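You operate a simulated robot arm through the tools that you are given. There is no shell and no other tool.

The job below is to be done with a simulated robot arm. You get a single attempt, and the scene is never put back.

## Task
Thin the batter in the green bowl with milk to its line and whisk it even.
Fine: bottle back; knock the whisk clean on the rim; whisk back in its crock. Set down upright: milk bottle, whisk.
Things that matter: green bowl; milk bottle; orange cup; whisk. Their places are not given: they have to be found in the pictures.

Only the result counts: the job must be done as asked and must still hold three seconds after the hand-in. Knocking over, shifting, dropping, spilling or breaking anything else fails it.

## Robot
A 7-joint arm with a two-finger parallel gripper, fixed in place. Base frame: the origin is on the floor under the middle of its stand, x ahead of it, y to its left, z up; the work surface is at about z = 860. Units: mm, rad, N and s.
With the tool pointing down near the work surface it reaches from about 300 to 700 mm from the base axis. Its first joint turns from -1.152 to 1.152 rad. Payload 1.57 kg.
The tool frame sits at the grasp point between the pads (the TCP): z along the fingers, y along the line on which they close. The tips reach 30 mm beyond it. The gripper opens to 110 mm. The fingers are 24 mm wide and 12 mm thick; the gripper's body (48 by 112 mm) begins 78 mm behind the TCP.
Orientation is that of the tool frame in the base frame, as [roll, pitch, yaw] about the fixed x, y, z axes, in that order (R = Rz(yaw) Ry(pitch) Rx(roll)). With the fingers straight down and closing along the base's y, the tool's x points along the base's -x, its y along +y and its z along -z.

## Interface
- The arm moves only by the tool apply_moves. Its argument "deltas" is a list that holds one entry, the list of rows, each a list of 7 numbers: the finger opening in cm, from 0 to 11, then the shift along the base's x, y, z in cm, then the turn, a rotation vector about the base's x, y, z in rad. In form: [[[grip, tx, ty, tz, wx, wy, wz], ...]]. A call has 1 to 20 rows; each row is the pose to reach, as a shift and turn from the pose commanded when the call began. A row lasts 0.2 s, in which the tool goes at most 50 mm and 0.15 rad; a call with a longer step from one row to the next is refused whole, and so is a gripper value outside its range. Where a pose cannot be reached the arm comes as near as it can. A force on the tool above 40 N (or 10 N above the force at the start of the call, whichever is more), or a blocked arm, ends the call early, and 0.2 s more pass. The fingers move at their own pace (about 108 mm/s each) and stop on an object; they squeeze with about 24 N. The grip force told is the motor's: it shows also when the fingers shut on nothing. Time passes only in rows, and 0.2 s behind the last, so rows that repeat a pose let the fingers close. It gives the time, the measured TCP pose, the force on the tool (base axes), the opening and the grip force at its end, in the units of the frame above (readings bear some noise), with the torque about the TCP (base axes, N m) and any sound that the robot's microphone picked up.
- Cameras (640 x 400 px; columns grow to the right, rows downward): "scene" is fixed at [165.6, -396.7, 1403.1]; the picture's right is [0.76, -0.65, 0.00], its down [-0.42, -0.49, -0.77] and it looks along [0.50, 0.58, -0.64] (base axes); focal length 224 px, centre (320, 200). "wrist" rides on the gripper at [70, 16, -141] in the tool frame; the picture's right is [-0.23, 0.97, 0.00], its down [-0.86, -0.20, -0.48] and it looks along [-0.47, -0.11, 0.88] (tool axes); focal length 222 px, centre (320, 200).
- get_image(camera): a new picture of that camera. No time passes.
- measure_at(camera, pixels): for up to 12 pixels [column, row] of the newest picture of that camera ("zoom" is the newest enlarged one), the place [x, y, z] in the base frame of the surface seen there, good to about 2 mm, but the place of the scene camera against the robot may be out by one fixed shift of up to 12 mm in any direction. No time passes.
- zoom(camera, box): a new picture of the part [left, top, right, bottom] of that camera's present view, enlarged. No time passes.
- sign_off(): hands the job in; it is judged then, once.

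Unless the task says otherwise, let go and move clear before handing in.

The tools are called after ">>>" as a command line: name --argument value ..., lists and objects as JSON in quotes. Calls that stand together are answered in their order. apply_moves: Moves the arm, as the interface text tells. Its arguments: {"type":"object","properties":{"deltas":{"type":"array"}},"required":["deltas"]} The other tools are called the same way: get_image (camera) takes a picture; measure_at (camera, pixels) gives the place of the surface under pixels of a picture; zoom (camera, box) takes an enlarged picture of a part of a camera's view; sign_off () hands the job in.

At the start:

```text
t: 0.0
tool_pos: [370.9, 126.7, 1250.8]
tool_rot: [3.14, 0.002, 3.141]
force: [0.5, 0.0, 0.5]
moment: [-0.01, 0.01, 0.03]
finger_gap: 110.1
grip_force: 0.1
```

scene: 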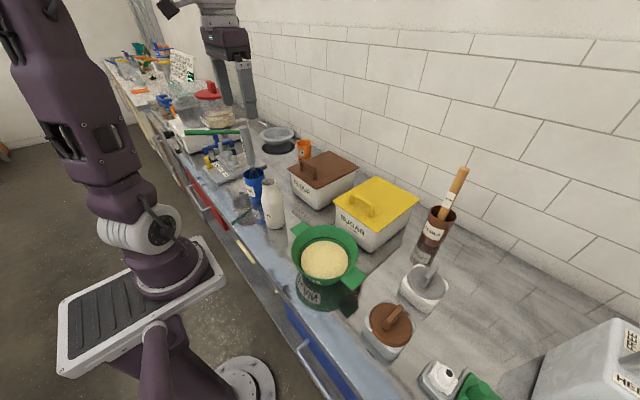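
wrist: 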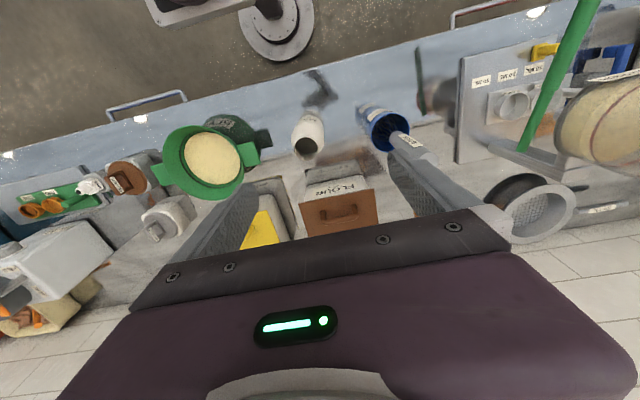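

The scene picture shows a green bowl on a stand at about (325,260), a white milk bottle at (272,205), a blue crock/cup at (253,185), an orange cup at (303,148) and a brown crock with a wooden handle at (440,220). I'll zoom in on these parts before moving.

>>> zoom --camera "scene" --box '[220, 120, 340, 240]'

>>> zoom --camera "scene" --box '[270, 200, 390, 320]'

>>> zoom --camera "scene" --box '[360, 150, 500, 370]'

>>> zoom --camera "wrist" --box '[140, 80, 460, 280]'

```text
3.33 times, centred on (280, 180) of scene
```

zoom: 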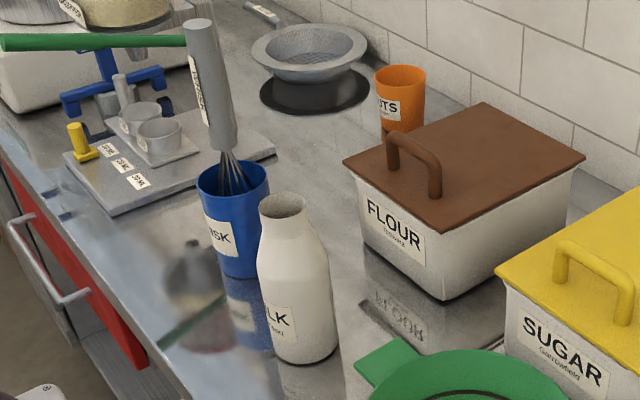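

```text
3.33 times, centred on (330, 260) of scene
```

zoom: 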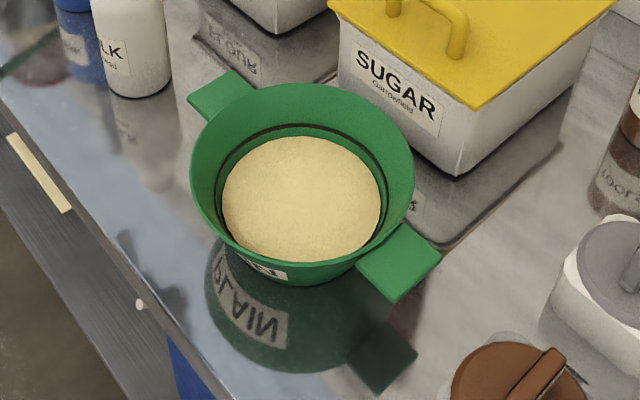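

```text
1.82 times, centred on (430, 260) of scene
```

zoom: 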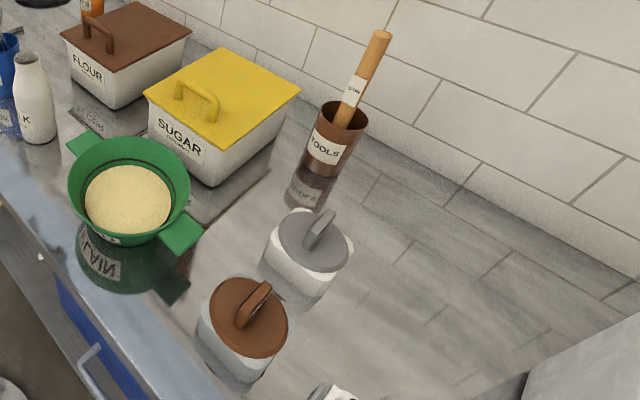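

```text
2.00 times, centred on (300, 180) of wrist
```

zoom: 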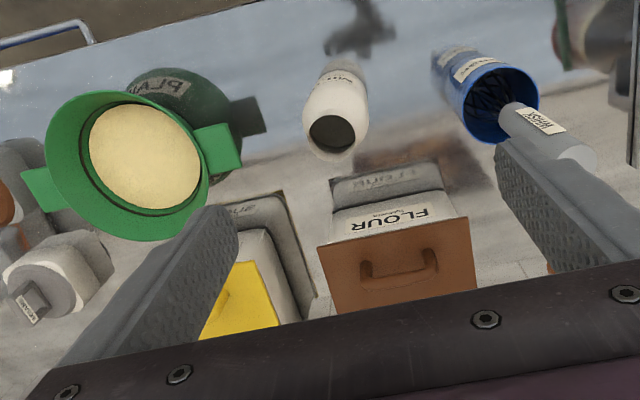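

The zooms show the bowl with a dark line just above the batter (ring at zoom (300,130)), the whisk standing in the blue "WHISK" crock, and an orange cup labelled "..UTS". I'll zoom closer and measure the places.

>>> zoom --camera "scene" --box '[285, 130, 325, 170]'

>>> zoom --camera "scene" --box '[235, 110, 295, 240]'

>>> measure_at --camera "scene" --pixels '[[325, 260], [303, 262], [346, 262], [325, 240], [325, 282], [300, 145], [272, 222], [272, 182], [265, 181], [279, 181], [253, 172], [240, 230]]'

>>> measure_at --camera "wrist" --pixels '[[212, 160], [307, 147], [307, 125], [305, 158], [292, 140], [322, 140], [387, 130], [375, 115], [405, 140], [385, 150], [420, 160], [300, 60]]'

```text
10.00 times, centred on (305, 150) of scene
```

zoom: 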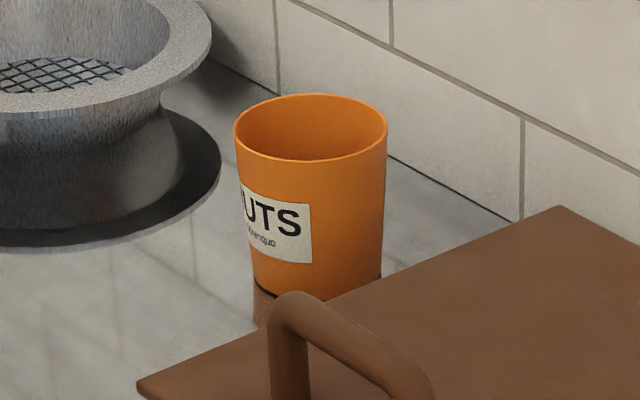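

```text
3.08 times, centred on (265, 175) of scene
```

zoom: 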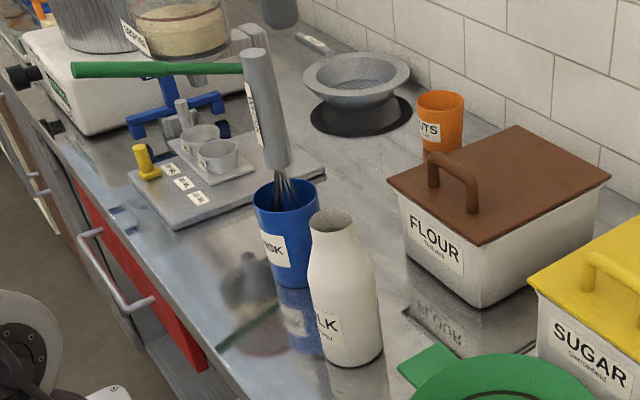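

```text
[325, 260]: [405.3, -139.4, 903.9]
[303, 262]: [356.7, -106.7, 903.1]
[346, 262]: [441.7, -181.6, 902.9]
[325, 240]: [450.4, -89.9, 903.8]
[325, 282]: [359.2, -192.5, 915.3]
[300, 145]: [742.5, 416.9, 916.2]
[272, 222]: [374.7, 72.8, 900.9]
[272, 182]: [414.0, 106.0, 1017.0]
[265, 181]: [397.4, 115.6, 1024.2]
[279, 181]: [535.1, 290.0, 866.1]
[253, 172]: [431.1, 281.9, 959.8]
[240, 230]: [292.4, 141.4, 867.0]
```

```text
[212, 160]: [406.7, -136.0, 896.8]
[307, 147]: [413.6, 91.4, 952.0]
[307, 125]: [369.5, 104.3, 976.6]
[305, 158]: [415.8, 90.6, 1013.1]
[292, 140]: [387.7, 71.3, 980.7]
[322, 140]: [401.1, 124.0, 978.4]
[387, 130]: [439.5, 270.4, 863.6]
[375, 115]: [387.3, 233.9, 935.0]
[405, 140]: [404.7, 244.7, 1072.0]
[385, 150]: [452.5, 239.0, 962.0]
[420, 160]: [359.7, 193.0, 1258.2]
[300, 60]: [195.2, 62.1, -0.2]
```

The orange cup (NUTS) sits at about (742,417), beyond what I need to touch, and the bottle is near (397,97) with its rim at about z 1013. I'll measure the bowl rim, the line, the whisk handle and the crock.

>>> measure_at --camera "scene" --pixels '[[244, 128], [247, 135], [248, 145], [250, 155], [251, 163], [247, 173], [264, 170], [254, 176], [255, 195], [245, 185], [262, 185], [265, 220]]'

>>> zoom --camera "wrist" --box '[150, 110, 280, 210]'

>>> zoom --camera "scene" --box '[285, 215, 365, 295]'

```text
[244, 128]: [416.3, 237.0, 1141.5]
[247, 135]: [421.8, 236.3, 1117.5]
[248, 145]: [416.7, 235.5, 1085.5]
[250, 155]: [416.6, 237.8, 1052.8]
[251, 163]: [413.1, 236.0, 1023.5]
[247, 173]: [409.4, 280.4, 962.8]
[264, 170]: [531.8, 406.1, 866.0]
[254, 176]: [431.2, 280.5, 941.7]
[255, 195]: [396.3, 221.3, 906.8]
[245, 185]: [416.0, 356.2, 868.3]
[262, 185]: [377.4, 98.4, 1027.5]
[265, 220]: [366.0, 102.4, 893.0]
```

```text
4.00 times, centred on (215, 160) of wrist
```

zoom: 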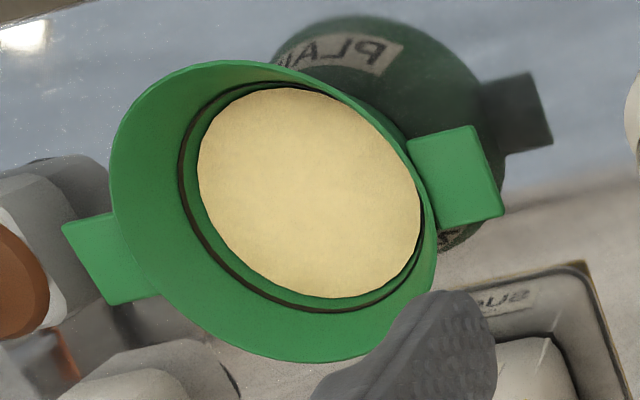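

```text
5.00 times, centred on (325, 255) of scene
```

zoom: 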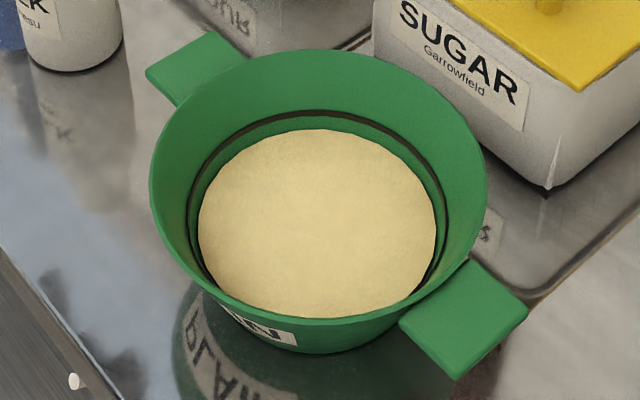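

The dark ring around the bowl wall (zoom (300,112) and (440,190)) is the line, and the batter sits just below it. I'll measure the ring, batter, rim and handles from both cameras.

>>> measure_at --camera "zoom" --pixels '[[315, 112], [252, 128], [400, 135], [440, 195], [195, 235], [313, 122], [315, 140], [315, 220], [315, 50], [155, 185], [484, 185], [320, 322]]'

>>> zoom --camera "wrist" --box '[150, 110, 280, 210]'

```text
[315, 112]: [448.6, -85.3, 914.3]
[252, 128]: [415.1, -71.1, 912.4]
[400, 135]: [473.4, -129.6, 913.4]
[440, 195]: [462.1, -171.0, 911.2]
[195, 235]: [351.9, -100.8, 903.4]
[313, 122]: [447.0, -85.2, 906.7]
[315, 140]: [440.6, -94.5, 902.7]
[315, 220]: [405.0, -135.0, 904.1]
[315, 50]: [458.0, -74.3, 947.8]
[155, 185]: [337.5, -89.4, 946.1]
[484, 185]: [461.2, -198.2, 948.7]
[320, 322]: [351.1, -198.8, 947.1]
```

```text
4.00 times, centred on (215, 160) of wrist
```

zoom: 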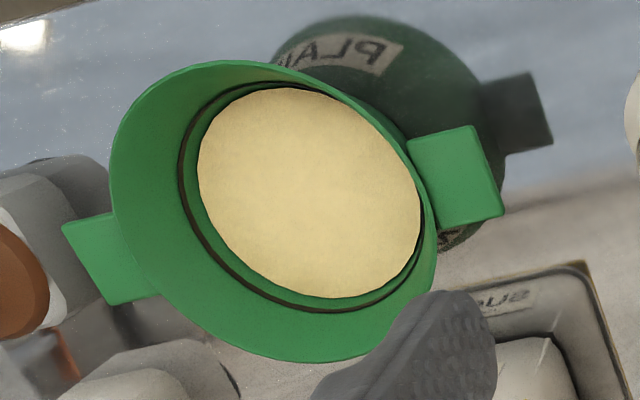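

In the scene frame the batter is at z≈903.5, the line at ≈913 and the rim at ≈947. I'll measure the same bowl points through the wrist camera to get the scene camera's fixed shift.

>>> measure_at --camera "zoom" --pixels '[[315, 190], [260, 150], [370, 240], [183, 200], [212, 262], [312, 309], [400, 280], [113, 180], [280, 66], [300, 360], [455, 165], [110, 255]]'

>>> zoom --camera "wrist" --box '[270, 90, 450, 200]'

```text
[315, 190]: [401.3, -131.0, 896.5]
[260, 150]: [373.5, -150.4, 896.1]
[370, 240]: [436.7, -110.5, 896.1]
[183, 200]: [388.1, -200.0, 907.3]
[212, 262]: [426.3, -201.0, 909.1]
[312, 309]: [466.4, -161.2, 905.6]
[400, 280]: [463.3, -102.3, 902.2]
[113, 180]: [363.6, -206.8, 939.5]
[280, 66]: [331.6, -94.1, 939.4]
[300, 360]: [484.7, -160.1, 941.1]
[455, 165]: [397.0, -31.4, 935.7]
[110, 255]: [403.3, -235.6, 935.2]
```

```text
3.56 times, centred on (360, 145) of wrist
```

zoom: 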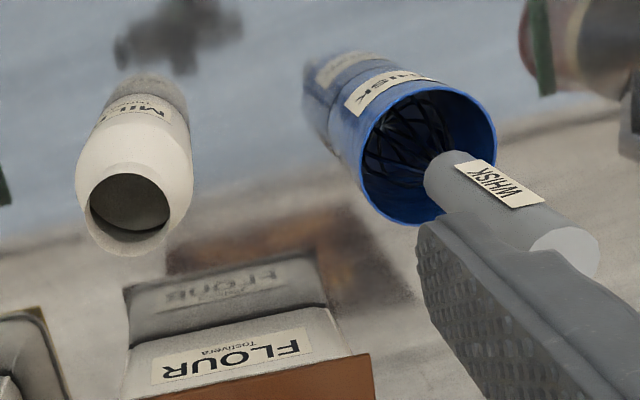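

The wrist camera gives the batter at z≈896.3, the line at ≈906 and the rim at ≈940 with its centre at about (405,-134), so the scene camera reads about 7 mm high. Next I'll measure the bottle and whisk in this wrist zoom.

>>> measure_at --camera "zoom" --pixels '[[130, 195], [125, 180], [145, 215], [93, 205], [170, 205], [130, 240], [130, 172], [78, 185], [188, 175], [455, 195], [560, 245], [500, 160]]'

>>> measure_at --camera "wrist" --pixels '[[376, 112], [410, 120], [388, 151], [372, 140], [405, 128], [310, 95], [345, 85], [390, 100], [333, 160], [400, 200], [250, 100], [450, 60]]'

```text
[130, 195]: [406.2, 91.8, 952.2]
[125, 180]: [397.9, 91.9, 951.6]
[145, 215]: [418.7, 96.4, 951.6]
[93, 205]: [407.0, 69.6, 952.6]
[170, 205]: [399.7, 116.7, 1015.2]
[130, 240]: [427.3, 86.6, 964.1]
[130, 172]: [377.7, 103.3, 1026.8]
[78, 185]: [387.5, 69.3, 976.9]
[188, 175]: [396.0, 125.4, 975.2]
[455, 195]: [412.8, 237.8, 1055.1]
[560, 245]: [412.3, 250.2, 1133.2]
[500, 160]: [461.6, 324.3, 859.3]
```

```text
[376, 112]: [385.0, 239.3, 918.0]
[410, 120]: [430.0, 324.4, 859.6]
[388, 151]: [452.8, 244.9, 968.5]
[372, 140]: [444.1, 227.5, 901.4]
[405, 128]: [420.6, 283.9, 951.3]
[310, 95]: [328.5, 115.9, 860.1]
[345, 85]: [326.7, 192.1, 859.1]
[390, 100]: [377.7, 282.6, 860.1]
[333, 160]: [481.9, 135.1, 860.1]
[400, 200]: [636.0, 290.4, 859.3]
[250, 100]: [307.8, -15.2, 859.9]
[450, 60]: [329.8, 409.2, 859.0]
```

The milk surface inside the bottle reads z≈952 and its rim ≈1025, with the body axis near (397,97); the whisk handle runs from (413,237,1020) to about (413,245,1135). I plan a forward-leaning side grip on the bottle, so first I'll test high up whether the wrist can pitch forward by about 1.05 rad.

>>> apply_moves --deltas '[[[11, 0, 0, 0, 0, -0.15, 0], [11, 0, 0, 0, 0, -0.3, 0], [11, 0, 0, 0, 0, -0.45, 0], [11, 0, 0, 0, 0, -0.6, 0], [11, 0, 0, 0, 0, -0.75, 0], [11, 0, 0, 0, 0, -0.9, 0], [11, 0, 0, 0, 0, -1.05, 0], [11, 0, 0, 0, 0, -1.05, 0]]]'

```text
t: 1.8
tool_pos: [372.0, 128.4, 1249.3]
tool_rot: [-3.14, 1.05, -3.139]
force: [1.0, -0.1, -0.4]
moment: [0.02, -0.03, -0.01]
finger_gap: 110.0
grip_force: 0.0
```

The forward pitch is reached exactly. Now I'll test the pouring roll (about base x, +1.4 rad) while moving empty towards the place over the bowl.

>>> apply_moves --deltas '[[[11, 0.3, -1.7, -1.5, 0.14, 0, 0], [11, 0.6, -3.4, -3.0, 0.28, 0, 0], [11, 0.9, -5.1, -4.5, 0.42, 0, 0], [11, 1.2, -6.8, -6.0, 0.56, 0, 0], [11, 1.5, -8.5, -7.5, 0.7, 0, 0], [11, 1.8, -10.2, -9.0, 0.84, 0, 0], [11, 2.1, -11.9, -10.5, 0.98, 0, 0], [11, 2.4, -13.6, -12.0, 1.12, 0, 0], [11, 2.7, -15.3, -13.5, 1.26, 0, 0], [11, 3.0, -16.7, -15.0, 1.4, 0, 0], [11, 3.3, -16.7, -15.0, 1.4, 0, 0]]]'

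```text
t: 4.2
tool_pos: [386.7, -48.5, 1109.5]
tool_rot: [1.726, 0.223, 2.112]
force: [0.4, -0.1, -0.1]
moment: [-0.02, 0.02, 0.03]
finger_gap: 109.9
grip_force: 0.1
out of reach, approached as far as the arm can: row 1, 4, 5, 6, 7, 8, 9, 10, 11
```

The roll about x runs into joint limits (it stopped short of 1.4 rad), so pouring sideways is out. Pouring forward in the arm's own plane (a pitch about y) should be easier, so I'll undo the roll and go back.

>>> apply_moves --deltas '[[[11, -0.3, 1.7, 1.5, -0.14, 0, 0], [11, -0.6, 3.4, 3.0, -0.28, 0, 0], [11, -0.9, 5.1, 4.5, -0.42, 0, 0], [11, -1.2, 6.8, 6.0, -0.56, 0, 0], [11, -1.5, 8.5, 7.5, -0.7, 0, 0], [11, -1.8, 10.2, 9.0, -0.84, 0, 0], [11, -2.1, 11.9, 10.5, -0.98, 0, 0], [11, -2.4, 13.6, 12.0, -1.12, 0, 0], [11, -2.7, 15.3, 13.5, -1.26, 0, 0], [11, -3.0, 16.7, 15.0, -1.4, 0, 0], [11, -3.3, 16.7, 15.0, -1.4, 0, 0]]]'

```text
t: 6.6
tool_pos: [360.3, 105.5, 1259.6]
tool_rot: [-3.139, 1.053, -3.138]
force: [0.2, -0.9, -1.1]
moment: [0.02, 0.0, -0.02]
finger_gap: 110.2
grip_force: 0.0
out of reach, approached as far as the arm can: row 1, 2, 3, 4, 5
```

I'm back near (360,105,1260) with the pitch at 1.05. I'll zoom the scene on the bottle to pin down its axis before I descend.

>>> zoom --camera "scene" --box '[240, 165, 310, 240]'

```text
5.33 times, centred on (275, 202) of scene
```

zoom: 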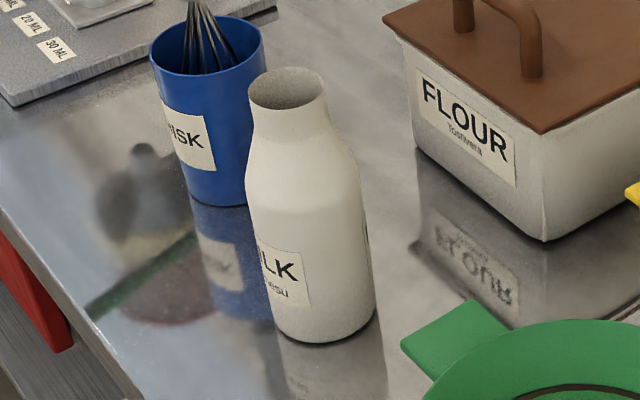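

>>> measure_at --camera "zoom" --pixels '[[260, 230], [285, 230], [310, 230], [335, 230], [355, 230], [285, 285], [310, 285], [335, 285], [285, 107], [285, 72], [252, 88], [320, 92]]'

>>> measure_at --camera "scene" --pixels '[[320, 192], [331, 208], [345, 196], [292, 175], [289, 183], [352, 175], [305, 180], [240, 215], [225, 210], [250, 245], [262, 258], [205, 140]]'

```text
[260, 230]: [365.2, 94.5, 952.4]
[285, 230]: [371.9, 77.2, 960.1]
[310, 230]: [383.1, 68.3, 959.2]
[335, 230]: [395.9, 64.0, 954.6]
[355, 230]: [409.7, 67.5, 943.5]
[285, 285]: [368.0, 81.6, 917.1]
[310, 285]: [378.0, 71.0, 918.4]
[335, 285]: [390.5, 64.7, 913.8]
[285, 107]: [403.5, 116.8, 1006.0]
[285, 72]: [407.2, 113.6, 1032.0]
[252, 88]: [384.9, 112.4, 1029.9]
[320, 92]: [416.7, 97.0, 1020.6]
```

```text
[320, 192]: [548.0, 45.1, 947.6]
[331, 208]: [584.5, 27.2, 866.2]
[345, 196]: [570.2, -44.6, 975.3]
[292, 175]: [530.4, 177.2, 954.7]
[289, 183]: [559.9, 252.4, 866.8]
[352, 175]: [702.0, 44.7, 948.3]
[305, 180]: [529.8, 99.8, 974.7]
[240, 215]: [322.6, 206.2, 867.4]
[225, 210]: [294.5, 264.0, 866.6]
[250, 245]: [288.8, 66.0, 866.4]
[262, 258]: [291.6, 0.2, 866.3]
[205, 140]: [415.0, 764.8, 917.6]
```

The scene fit gives the bottle axis at about (399,97.5) with a radius of 34. To check that without the scene shift, I'll turn the tool straight down again and look from closer with the wrist camera.

>>> apply_moves --deltas '[[[11, 0.15, -0.12, -2, 0, 0.15, 0], [11, 0.3, -0.24, -4, 0, 0.3, 0], [11, 0.45, -0.36, -6, 0, 0.45, 0], [11, 0.6, -0.48, -8, 0, 0.6, 0], [11, 0.75, -0.6, -10, 0, 0.75, 0], [11, 0.9, -0.72, -12, 0, 0.9, 0], [11, 1.07, -0.85, -14, 0, 1.05, 0], [11, 1.07, -0.85, -14, 0, 1.05, 0]]]'

>>> get_image --camera "wrist"

```text
t: 8.4
tool_pos: [370.9, 97.9, 1118.8]
tool_rot: [3.14, 0.0, 3.141]
force: [0.4, 0.6, 1.0]
moment: [-0.01, 0.04, -0.01]
finger_gap: 110.0
grip_force: 0.1
```

```text
taken
```

wrist: 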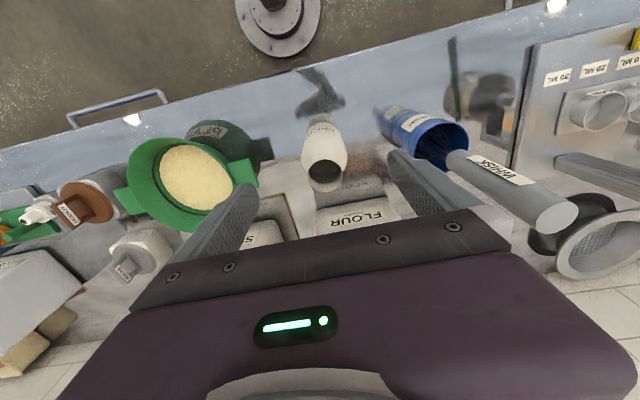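

The bottle mouth is now at (326,176) and the whisk handle top at about (555,215). I'll zoom on the bottle and the whisk.

>>> zoom --camera "wrist" --box '[280, 95, 380, 200]'

>>> measure_at --camera "wrist" --pixels '[[326, 159], [309, 175], [343, 175], [326, 191], [304, 155], [346, 150], [325, 140], [380, 115], [465, 135], [440, 168], [555, 215], [450, 160]]'

```text
3.81 times, centred on (330, 148) of wrist
```

zoom: 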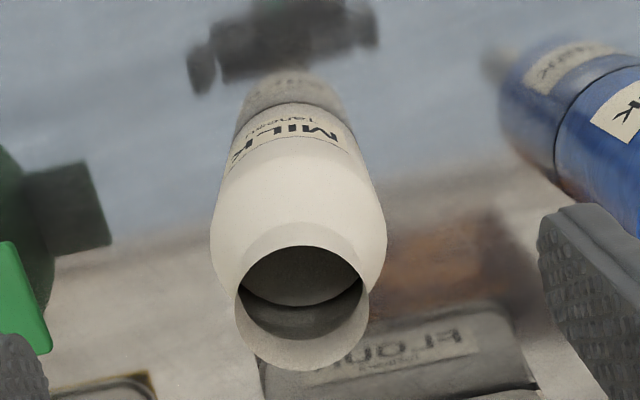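

```text
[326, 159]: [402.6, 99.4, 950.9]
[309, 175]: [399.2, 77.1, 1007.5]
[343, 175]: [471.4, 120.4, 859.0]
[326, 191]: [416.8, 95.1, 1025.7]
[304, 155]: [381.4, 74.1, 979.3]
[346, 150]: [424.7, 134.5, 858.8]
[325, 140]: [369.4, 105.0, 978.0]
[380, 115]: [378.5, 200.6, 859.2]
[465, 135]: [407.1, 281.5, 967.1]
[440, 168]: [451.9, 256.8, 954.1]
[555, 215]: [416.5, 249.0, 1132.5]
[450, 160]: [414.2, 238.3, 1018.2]
```

>>> measure_at --camera "zoom" --pixels '[[303, 238], [242, 310], [364, 310], [302, 362], [250, 340], [352, 340], [265, 355], [335, 357], [300, 300], [215, 240], [380, 240], [300, 180]]'

>>> zoom --camera "wrist" --box '[370, 90, 580, 240]'

```text
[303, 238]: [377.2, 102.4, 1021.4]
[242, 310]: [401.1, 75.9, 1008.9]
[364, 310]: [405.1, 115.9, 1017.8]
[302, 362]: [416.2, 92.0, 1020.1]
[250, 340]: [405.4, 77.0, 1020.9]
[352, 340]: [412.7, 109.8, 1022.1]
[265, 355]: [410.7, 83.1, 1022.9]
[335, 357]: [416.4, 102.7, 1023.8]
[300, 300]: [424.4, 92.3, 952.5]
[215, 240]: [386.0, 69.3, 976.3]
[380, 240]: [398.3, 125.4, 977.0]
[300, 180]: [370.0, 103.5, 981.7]
```

```text
2.67 times, centred on (475, 165) of wrist
```

zoom: 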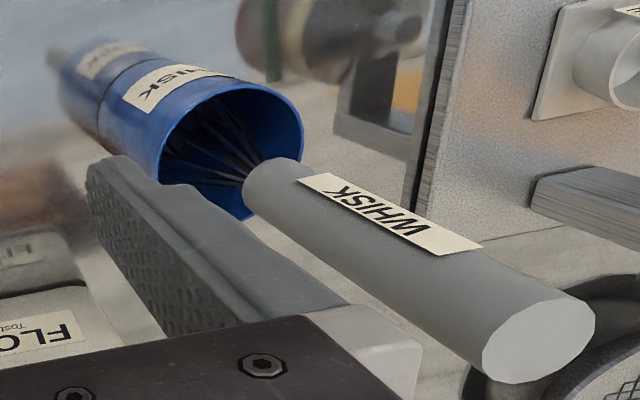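

The bottle rim centre is (397,96.5) with radius 20 and z≈1023. I'll measure the whisk handle and the crock rim in this zoom.

>>> measure_at --camera "zoom" --pixels '[[540, 340], [485, 350], [590, 320], [535, 380], [265, 185], [350, 240], [300, 160], [160, 140], [230, 85], [301, 120], [225, 212], [200, 160]]'

```text
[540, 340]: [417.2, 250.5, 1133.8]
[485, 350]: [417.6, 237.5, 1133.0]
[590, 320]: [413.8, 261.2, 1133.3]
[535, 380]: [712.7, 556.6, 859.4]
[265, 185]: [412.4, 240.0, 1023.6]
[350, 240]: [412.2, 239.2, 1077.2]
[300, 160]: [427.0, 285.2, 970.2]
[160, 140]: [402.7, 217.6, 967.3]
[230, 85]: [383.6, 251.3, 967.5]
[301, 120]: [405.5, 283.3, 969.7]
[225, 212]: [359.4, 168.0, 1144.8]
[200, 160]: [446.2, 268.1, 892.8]
```

The whisk handle is vertical on the axis (417,250) with its top at z 1133.5, and the crock is centred at about (418,251). Now I'll pitch the tool forward above the bottle at (397,96.5), before going down around it.

>>> apply_moves --deltas '[[[11, 0.4, -0.1, 0, 0, -0.15, 0], [11, 0.8, -0.14, 0, 0, -0.3, 0], [11, 1.2, -0.14, 0, 0, -0.45, 0], [11, 1.6, -0.14, 0, 0, -0.6, 0], [11, 2.0, -0.14, 0, 0, -0.75, 0], [11, 2.4, -0.14, 0, 0, -0.9, 0], [11, 2.6, -0.14, 0, 0, -1.05, 0], [11, 2.6, -0.14, 0, 0, -1.05, 0]]]'

```text
t: 10.2
tool_pos: [398.7, 99.8, 1123.2]
tool_rot: [3.106, 0.952, 3.132]
force: [0.1, -0.2, -0.3]
moment: [0.04, -0.02, 0.02]
finger_gap: 110.2
grip_force: 0.0
out of reach, approached as far as the arm can: row 7, 8
```

At this height the arm allows only about 0.95 rad of pitch, so I'll settle on about 0.8 rad and grip the bottle higher, at z≈940, where the gripper body clears the shoulder. I'll bring the pitch back and read the pose.

>>> apply_moves --deltas '[[[11, 0, 0, 0, 0, 0.12, 0], [11, 0, 0, 0, 0, 0.25, 0], [11, 0, 0, 0, 0, 0.25, 0]]]'

```text
t: 11.0
tool_pos: [397.0, 101.6, 1124.3]
tool_rot: [3.11, 0.7, 3.133]
force: [-0.2, -0.2, 0.1]
moment: [0.0, 0.07, 0.01]
finger_gap: 110.1
grip_force: 0.0
```

The pitch is now 0.70 with a small roll error of 0.03 rad. I'll correct to pitch 0.8 with zero roll, centre on y=96.5 and come down to z 1080, just above the bottle mouth.

>>> apply_moves --deltas '[[[11, -0.2, -0.25, -2.2, -0.012, -0.05, -0.006], [11, -0.5, -0.51, -4.4, -0.024, -0.1, -0.012], [11, -0.5, -0.51, -4.4, -0.024, -0.1, -0.012]]]'

```text
t: 11.8
tool_pos: [391.3, 94.7, 1079.4]
tool_rot: [-3.14, 0.798, -3.14]
force: [-0.3, -0.3, -0.3]
moment: [0.01, 0.0, 0.03]
finger_gap: 110.1
grip_force: 0.0
```

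The orientation is clean now ([π,0.798,π]) at (391.3,94.7,1079). I'll go down around the bottle in steps to z≈944.

>>> apply_moves --deltas '[[[11, 0, 0.1, -2.5, 0, 0, 0], [11, 0, 0.15, -5.0, 0, 0, 0], [11, 0, 0.15, -7.5, 0, 0, 0], [11, 0, 0.15, -7.5, 0, 0, 0]]]'

>>> get_image --camera "scene"

```text
t: 12.8
tool_pos: [385.8, 110.7, 1068.9]
tool_rot: [-3.139, 0.8, -3.14]
force: [0.4, 0.4, -0.6]
moment: [-0.02, 0.0, -0.02]
finger_gap: 110.1
grip_force: 0.1
out of reach, approached as far as the arm can: row 1, 2, 3, 4
```

```text
taken
```

scene: 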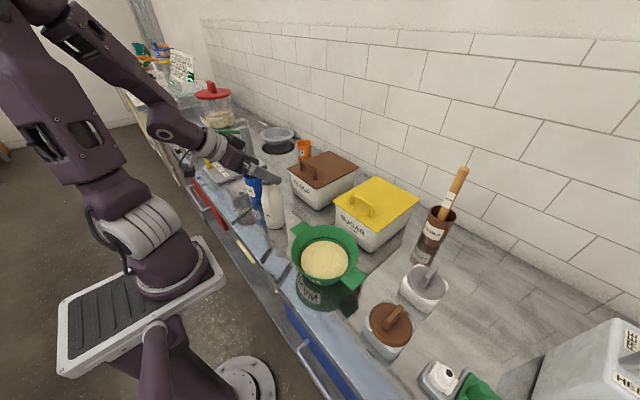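

With the forward pitch the arm can't get below z≈1069 here because the wrist comes too close to its own base. Gripping the bottle from its -y side (closing along x, tool leaning towards +y) keeps the wrist farther out, so I'll measure the jars on the -y side of the bowl to see what room there is for pouring towards +y.

>>> measure_at --camera "scene" --pixels '[[388, 320], [395, 308], [370, 320], [388, 345], [425, 280], [430, 265], [402, 285], [445, 285], [440, 375], [470, 385], [370, 290], [345, 340]]'

>>> zoom --camera "scene" --box '[330, 250, 530, 400]'

```text
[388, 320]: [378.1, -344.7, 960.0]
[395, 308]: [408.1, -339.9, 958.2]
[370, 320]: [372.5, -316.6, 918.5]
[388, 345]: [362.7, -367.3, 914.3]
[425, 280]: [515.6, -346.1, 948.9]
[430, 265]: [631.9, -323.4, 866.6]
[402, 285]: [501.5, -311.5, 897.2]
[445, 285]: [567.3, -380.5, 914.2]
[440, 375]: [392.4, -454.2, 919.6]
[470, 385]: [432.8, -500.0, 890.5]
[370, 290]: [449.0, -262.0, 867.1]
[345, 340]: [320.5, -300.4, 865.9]
```

```text
2.67 times, centred on (430, 325) of scene
```

zoom: 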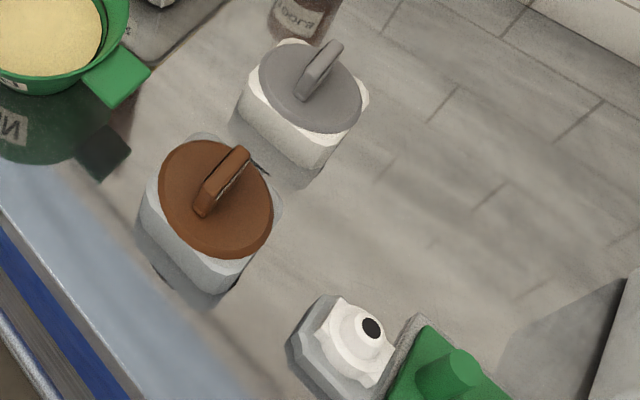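

The brown jar (at about (390,-345), top ≈953) means the bottle's tail should come in diagonally from -x,-y when pouring. I'll lift, bring the tool back to straight down at about (397,60,1170), then try the yaw.

>>> apply_moves --deltas '[[[11, 0, -0.5, 3, 0, 0, 0], [11, 0.2, -1.0, 6, 0, 0.13, 0], [11, 0.4, -2.0, 8, 0, 0.27, 0], [11, 0.6, -3.0, 9, 0, 0.4, 0], [11, 0.8, -4.0, 10, 0, 0.53, 0], [11, 1.0, -5.0, 10, 0, 0.67, 0], [11, 1.1, -5.0, 10, 0, 0.8, 0], [11, 1.1, -5.0, 10, 0, 0.8, 0]]]'

```text
t: 14.6
tool_pos: [325.8, -21.2, 1170.0]
tool_rot: [-3.141, 0.003, -3.14]
force: [-0.4, -0.7, 0.3]
moment: [0.0, 0.02, -0.03]
finger_gap: 110.2
grip_force: 0.0
out of reach, approached as far as the arm can: row 2, 5, 6, 7, 8
```

The arm ended at (325.8,-21.2,1170), well off the commanded point, which looks like a joint held at a limit. I'll drive back towards the clean starting pose (371,127,1251) to recover a good arm shape.

>>> apply_moves --deltas '[[[11, 0.5, 1.5, 1, 0, 0, 0], [11, 1.0, 3.0, 2, 0, 0, 0], [11, 1.5, 4.5, 3, 0, 0, 0], [11, 2.0, 6.0, 4, 0, 0, 0], [11, 2.5, 7.5, 5, 0, 0, 0], [11, 3.0, 9.0, 6, 0, 0, 0], [11, 3.5, 10.5, 7, 0, 0, 0], [11, 4.0, 12, 8, 0, 0, 0], [11, 4.5, 13.5, 8, 0, 0, 0], [11, 4.5, 14.8, 8, 0, 0, 0], [11, 4.5, 14.8, 8, 0, 0, 0]]]'

>>> get_image --camera "scene"

```text
t: 17.0
tool_pos: [298.1, 11.6, 1216.6]
tool_rot: [-3.141, 0.005, -3.141]
force: [0.2, 1.4, 0.6]
moment: [0.0, 0.0, -0.03]
finger_gap: 110.1
grip_force: 0.0
out of reach, approached as far as the arm can: row 1, 2, 3, 4, 5, 6, 7, 8, 9, 10, 11
```

```text
taken
```

scene: 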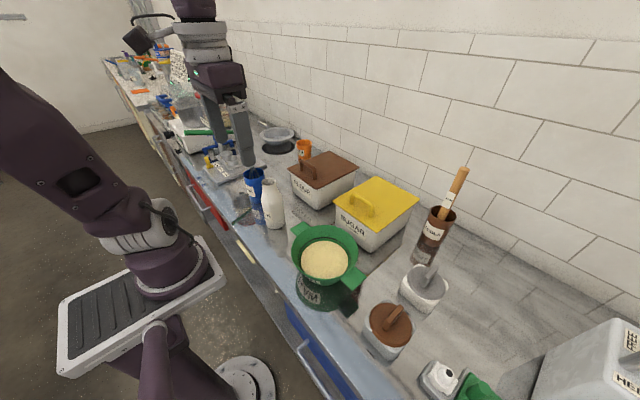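

The upper arm has swung back to the left (elbow outside the picture near (0,130)), so the solver is stuck in a bad elbow pose. I'll try simple moves straight forward and up and watch how it answers.

>>> apply_moves --deltas '[[[11, 1, 0, 1, 0, 0, 0], [11, 2, 0, 2, 0, 0, 0], [11, 3, 0, 3, 0, 0, 0], [11, 4, 0, 4, 0, 0, 0], [11, 5, 0, 5, 0, 0, 0], [11, 5, 0, 5, 0, 0, 0]]]'

>>> get_image --camera "scene"

```text
t: 18.4
tool_pos: [312.3, -12.1, 1249.8]
tool_rot: [-3.14, 0.007, -3.14]
force: [-0.6, 0.1, 0.7]
moment: [-0.02, -0.01, 0.01]
finger_gap: 109.9
grip_force: 0.2
out of reach, approached as far as the arm can: row 1, 2, 3, 4, 5, 6
```

```text
taken
```

scene: 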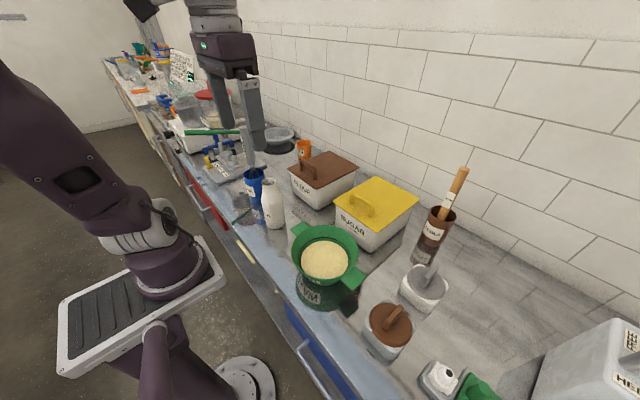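

It drifts towards -y, so a joint limit blocks +y. I'll follow that free direction, forward and towards -y, so the arm can unwind.

>>> apply_moves --deltas '[[[11, 1, -2, 0, 0, 0, 0], [11, 2, -4, 0, 0, 0, 0], [11, 3, -6, 0, 0, 0, 0], [11, 4, -8, 0, 0, 0, 0], [11, 5, -10, 0, 0, 0, 0], [11, 6, -12, 0, 0, 0, 0], [11, 7, -14, 0, 0, 0, 0], [11, 8, -16, 0, 0, 0, 0], [11, 8, -16, 0, 0, 0, 0]]]'

>>> get_image --camera "scene"

```text
t: 20.4
tool_pos: [290.8, -91.5, 1227.9]
tool_rot: [3.139, 0.004, 3.14]
force: [0.2, -0.5, 0.7]
moment: [0.01, -0.01, 0.01]
finger_gap: 110.0
grip_force: 0.0
out of reach, approached as far as the arm can: row 2, 3, 4, 5, 6, 7, 8, 9
```

```text
taken
```

scene: 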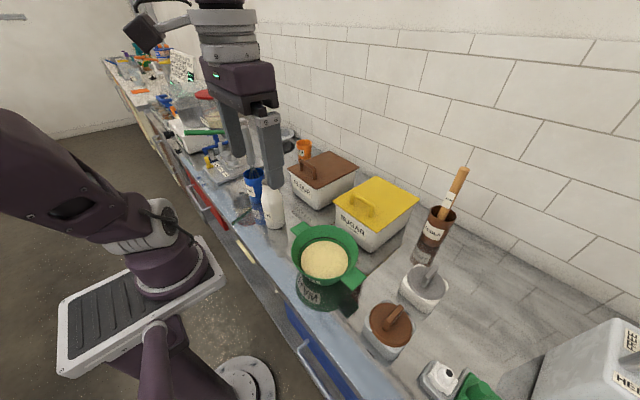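

The upper arm is folding back further, so I should understand the arm's shape before moving again. I'll measure points along the arm and its base in the scene picture.

>>> measure_at --camera "scene" --pixels '[[20, 170], [60, 195], [110, 215], [145, 220], [165, 265], [195, 265], [130, 290], [190, 380], [245, 375], [150, 340], [145, 35], [215, 40]]'

>>> get_image --camera "wrist"

```text
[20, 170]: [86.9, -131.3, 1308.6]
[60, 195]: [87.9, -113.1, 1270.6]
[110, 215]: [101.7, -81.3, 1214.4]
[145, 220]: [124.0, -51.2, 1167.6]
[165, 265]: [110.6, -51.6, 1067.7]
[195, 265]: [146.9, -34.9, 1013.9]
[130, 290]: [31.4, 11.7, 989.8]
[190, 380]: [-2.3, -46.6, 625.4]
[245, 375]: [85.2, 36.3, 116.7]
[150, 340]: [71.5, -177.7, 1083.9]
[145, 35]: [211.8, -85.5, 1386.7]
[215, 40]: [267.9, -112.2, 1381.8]
```

```text
taken
```

wrist: 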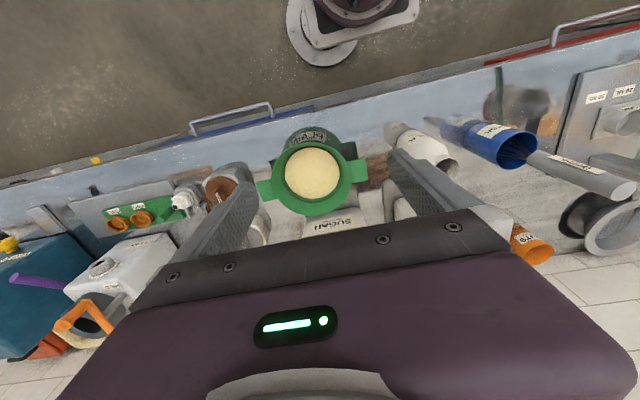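

The measured points show the elbow has swung out to the -y side (upper arm surface from (124,-51,1168) to (87,-131,1309)), so a wrist joint is probably at its limit. I'll try turning the tool about vertical here to see which way frees it.

>>> apply_moves --deltas '[[[11, 0, 0, 0, 0, 0, 0.15], [11, 0, 0, 0, 0, 0, 0.3], [11, 1, 0, 0, 0, 0, 0.45], [11, 2, 0, 0, 0, 0, 0.6], [11, 3, 0, 0, 0, 0, 0.6], [11, 4, 0, 0, 0, 0, 0.6]]]'

>>> get_image --camera "scene"

```text
t: 21.8
tool_pos: [177.5, -10.6, 1194.1]
tool_rot: [-3.142, 0.001, -2.543]
force: [-0.1, -0.3, -0.9]
moment: [0.0, 0.0, 0.03]
finger_gap: 109.9
grip_force: 0.1
out of reach, approached as far as the arm can: row 1, 2, 3, 4, 5, 6
```

```text
taken
```

scene: 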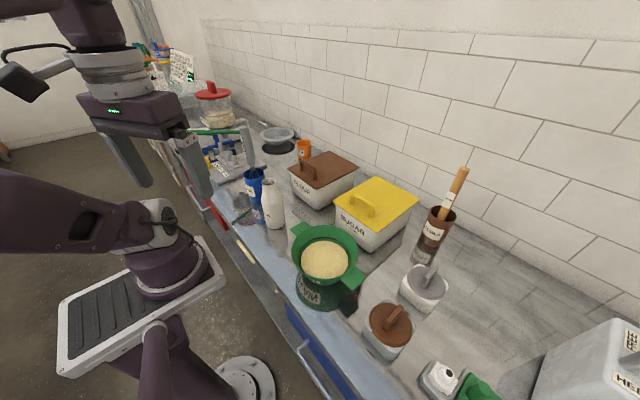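

Turning by +0.6 made it worse (position fell back to x=177), so turning the other way should relieve the joint. I'll yaw back through zero to about -0.6 while asking for a position farther forward.

>>> apply_moves --deltas '[[[11, 1, -1, 0, 0, 0, -0.15], [11, 3, -2, 0, 0, 0, -0.3], [11, 5, -4, 0, 0, 0, -0.45], [11, 7, -6, 0, 0, 0, -0.6], [11, 9, -8, 0, 0, 0, -0.75], [11, 11, -8, 0, 0, 0, -0.9], [11, 11.3, -8, 0, 0, 0, -1.05], [11, 11.3, -8, 0, 0, 0, -1.2]]]'

>>> get_image --camera "scene"

```text
t: 23.6
tool_pos: [291.3, -90.2, 1195.8]
tool_rot: [3.14, 0.003, 2.54]
force: [0.2, -0.5, -0.5]
moment: [0.03, 0.02, 0.0]
finger_gap: 110.2
grip_force: 0.0
```

```text
taken
```

scene: 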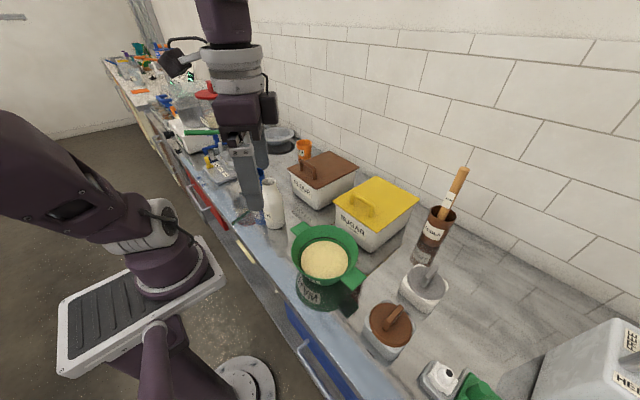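

With the yaw at -0.6 the arm reached the commanded point exactly, so it is free again. I'll move to about (380,60,1220) with this yaw and see if the arm's shape recovers.

>>> apply_moves --deltas '[[[11, 1, 2, 0.5, 0, 0, 0], [11, 2, 4, 1, 0, 0, 0], [11, 3, 6, 1.5, 0, 0, 0], [11, 4, 8, 2, 0, 0, 0], [11, 5, 10, 2.5, 0, 0, 0], [11, 6, 12, 2.5, 0, 0, 0], [11, 7, 14, 2.5, 0, 0, 0], [11, 8, 15, 2.5, 0, 0, 0], [11, 9, 15, 2.5, 0, 0, 0], [11, 9, 15, 2.5, 0, 0, 0]]]'

>>> get_image --camera "scene"

```text
t: 25.8
tool_pos: [313.7, -4.0, 1212.7]
tool_rot: [3.14, 0.005, 2.542]
force: [-0.4, 0.8, -0.6]
moment: [-0.02, -0.02, 0.03]
finger_gap: 110.2
grip_force: 0.1
out of reach, approached as far as the arm can: row 4, 5, 6, 7, 8, 9, 10
```

```text
taken
```

scene: 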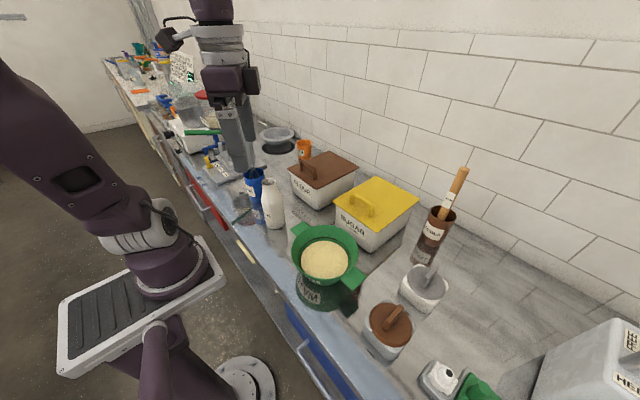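

It stopped at (314,-4,1213), so the same joint limits again. Turning further negative (to a total of -π/2) should free it more, and that is an orientation I could use for a side grip anyway.

>>> apply_moves --deltas '[[[11, 0, 0, 0, 0, 0, -0.14], [11, 0, 0, 0, 0, 0, -0.28], [11, 0, 0, 0, 0, 0, -0.42], [11, 1, 1, 0, 0, 0, -0.56], [11, 2, 2, 0, 0, 0, -0.7], [11, 3, 3, 0, 0, 0, -0.84], [11, 4, 4, 0, 0, 0, -0.972], [11, 5, 5, 0, 0, 0, -0.972], [11, 6, 6, 0, 0, 0, -0.972], [11, 6, 6, 0, 0, 0, -0.972]]]'

>>> get_image --camera "scene"

```text
t: 28.0
tool_pos: [311.2, 1.7, 1208.0]
tool_rot: [3.136, 0.001, 1.57]
force: [0.6, 0.4, 0.0]
moment: [0.01, 0.0, 0.0]
finger_gap: 110.1
grip_force: 0.1
out of reach, approached as far as the arm can: row 4, 5, 6, 7, 8, 9, 10
```

```text
taken
```

scene: 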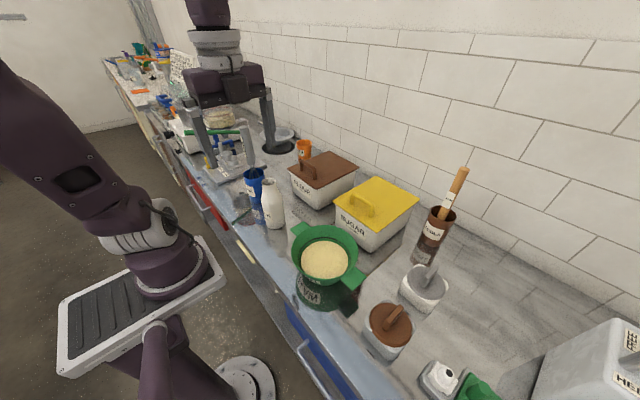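

The yaw is reached, but the position is still short at about (311,2,1208). Since the elbow is on the -y side, leaning the tool towards +y (the lean I need for the side grip) should unload the wrist, so I'll tilt by +0.7 about x here.

>>> apply_moves --deltas '[[[11, 0, 0, 0, 0.14, 0, 0], [11, 0, 0, 0, 0.28, 0, 0], [11, 0, 0, 0, 0.42, 0, 0], [11, 0, 0, 0, 0.56, 0, 0], [11, 0, 0, 0, 0.7, 0, 0], [11, 1, 1, 0, 0.7, 0, 0], [11, 2, 2, 0, 0.7, 0, 0], [11, 3, 3, 0, 0.7, 0, 0], [11, 3, 3, 0, 0.7, 0, 0]]]'

>>> get_image --camera "scene"

```text
t: 30.0
tool_pos: [237.3, -39.0, 1137.8]
tool_rot: [3.139, -0.698, 1.569]
force: [0.6, 0.1, 0.0]
moment: [-0.03, 0.02, 0.02]
finger_gap: 110.2
grip_force: 0.0
out of reach, approached as far as the arm can: row 1, 2, 3, 4, 5, 6, 7, 8, 9
```

```text
taken
```

scene: 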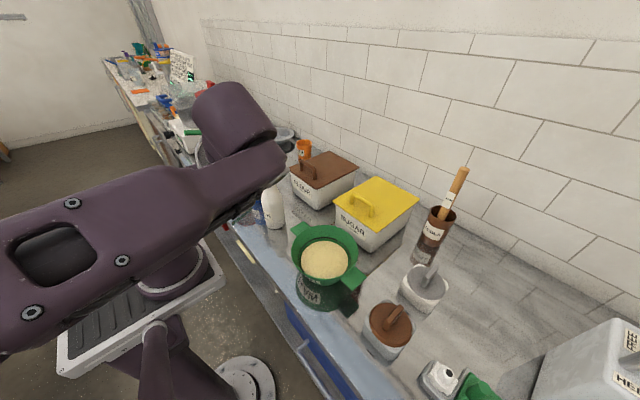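

Leaning towards +y made it worse again and the upper arm now crosses the view. So the opposite lean should relieve it: I'll tilt back by -0.7 and carry on to -0.5 beyond vertical.

>>> apply_moves --deltas '[[[11, 1, 0.5, 1, -0.14, 0, 0], [11, 2, 1, 2, -0.28, 0, 0], [11, 3, 1.5, 3, -0.42, 0, 0], [11, 4, 2, 4, -0.56, 0, 0], [11, 5, 2.5, 5, -0.7, 0, 0], [11, 6, 3, 6, -0.84, 0, 0], [11, 7, 3.5, 7, -0.98, 0, 0], [11, 8, 4, 7, -1.12, 0, 0], [11, 8, 4, 7, -1.2, 0, 0], [11, 8, 4, 7, -1.2, 0, 0]]]'

>>> get_image --camera "scene"

```text
t: 32.2
tool_pos: [319.1, -3.0, 1208.8]
tool_rot: [3.14, 0.503, 1.57]
force: [1.0, 0.0, 0.0]
moment: [0.01, 0.02, -0.02]
finger_gap: 109.9
grip_force: 0.0
```

```text
taken
```

scene: 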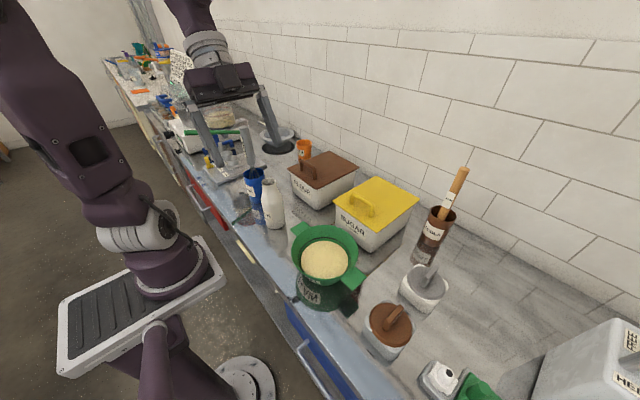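

No rows out of reach now and the upper arm stands up again as at the start. I'll move to (375,100,1240) in this leaned orientation, then see whether I can stand the tool straight.

>>> apply_moves --deltas '[[[11, 1, 2, 0.5, 0, 0, 0], [11, 2, 4, 1, 0, 0, 0], [11, 3, 6, 1.5, 0, 0, 0], [11, 4, 8, 2, 0, 0, 0], [11, 5, 9, 3, 0, 0, 0], [11, 5.5, 10, 3.5, 0, 0, 0], [11, 5.5, 10, 4, 0, 0, 0]]]'

>>> get_image --camera "scene"

```text
t: 33.8
tool_pos: [372.1, 97.3, 1249.2]
tool_rot: [3.14, 0.501, 1.571]
force: [-0.3, 0.4, 0.1]
moment: [-0.01, 0.02, 0.02]
finger_gap: 109.9
grip_force: 0.0
```

```text
taken
```

scene: 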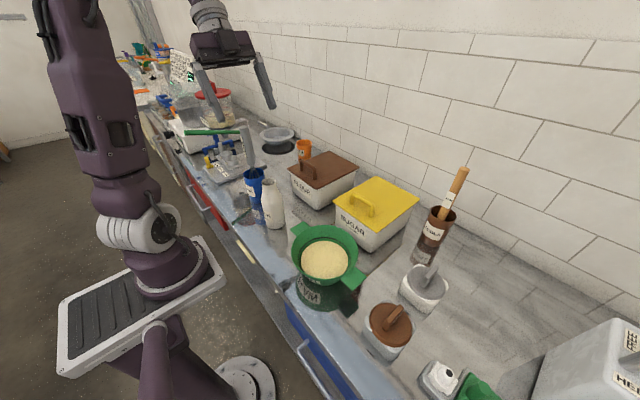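

The arm reached (372,97,1249) cleanly with the elbow up. Now I'll stand the tool straight again (wx +0.5), keeping the closing axis along x.

>>> apply_moves --deltas '[[[11, 0, 0, 0, 0.12, 0, 0], [11, 0, 0, 0, 0.25, 0, 0], [11, 0, 0, 0, 0.37, 0, 0], [11, 0, 0, 0, 0.5, 0, 0], [11, 0, 0, 0, 0.5, 0, 0]]]'

>>> get_image --camera "scene"

```text
t: 35.0
tool_pos: [373.2, 97.7, 1249.2]
tool_rot: [3.141, 0.001, 1.571]
force: [-0.3, 0.3, 0.5]
moment: [-0.01, 0.04, 0.01]
finger_gap: 110.1
grip_force: 0.0
out of reach, approached as far as the arm can: row 3
```

```text
taken
```

scene: 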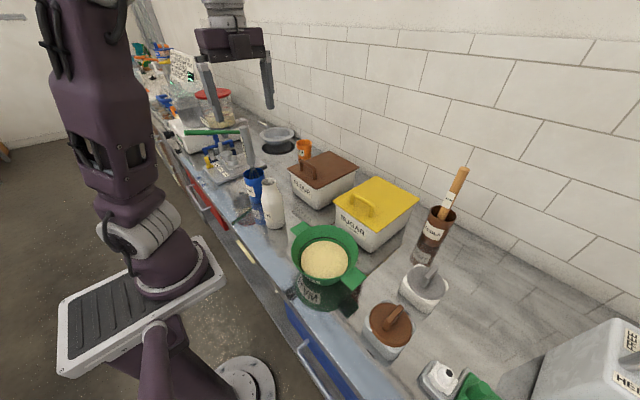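

The tool is straight down at (373,98,1249) with the jaws closing along x. I'll test leaning towards +y (gripper on the -y side of the bottle) by 0.7 rad at this height.

>>> apply_moves --deltas '[[[11, 0.5, 0, 0, 0.14, 0, 0], [11, 1, 0, 0, 0.28, 0, 0], [11, 1.5, 0, 0, 0.42, 0, 0], [11, 2.0, 0, 0, 0.56, 0, 0], [11, 2.4, 0, 0, 0.7, 0, 0], [11, 2.4, 0, 0, 0.7, 0, 0]]]'

>>> get_image --camera "scene"

```text
t: 36.4
tool_pos: [397.3, 97.3, 1248.5]
tool_rot: [3.14, -0.699, 1.57]
force: [0.3, -0.5, -1.3]
moment: [-0.03, 0.0, 0.01]
finger_gap: 110.2
grip_force: 0.1
```

```text
taken
```

scene: 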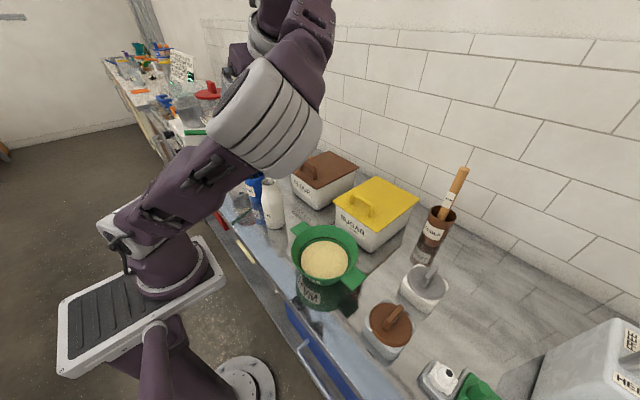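

That lean was reached exactly, but the elbow has now swung forward (pixel (265,115)). I'll measure where the elbow is before going down.

>>> measure_at --camera "scene" --pixels '[[265, 115], [300, 130], [280, 165], [230, 165], [170, 200], [310, 60], [320, 20], [265, 30], [235, 60], [150, 230], [290, 170], [255, 150]]'

>>> get_image --camera "wrist"

```text
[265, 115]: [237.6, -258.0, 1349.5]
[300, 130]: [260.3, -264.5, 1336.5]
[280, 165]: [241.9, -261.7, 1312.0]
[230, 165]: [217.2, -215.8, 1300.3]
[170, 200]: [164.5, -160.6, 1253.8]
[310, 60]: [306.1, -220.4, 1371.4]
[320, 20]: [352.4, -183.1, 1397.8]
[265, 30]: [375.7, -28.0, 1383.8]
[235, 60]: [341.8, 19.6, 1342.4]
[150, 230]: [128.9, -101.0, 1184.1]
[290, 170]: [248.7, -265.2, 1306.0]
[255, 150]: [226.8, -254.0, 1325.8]
```

```text
taken
```

wrist: 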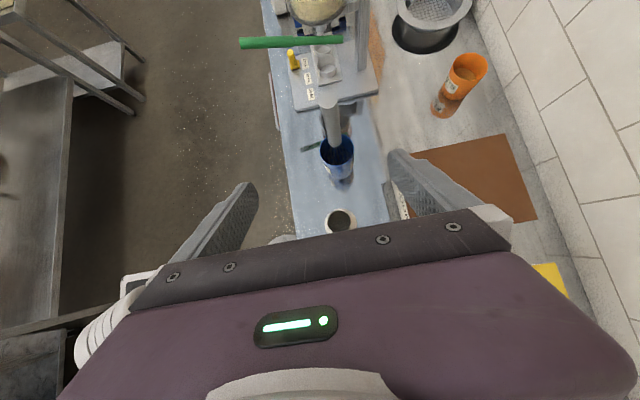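

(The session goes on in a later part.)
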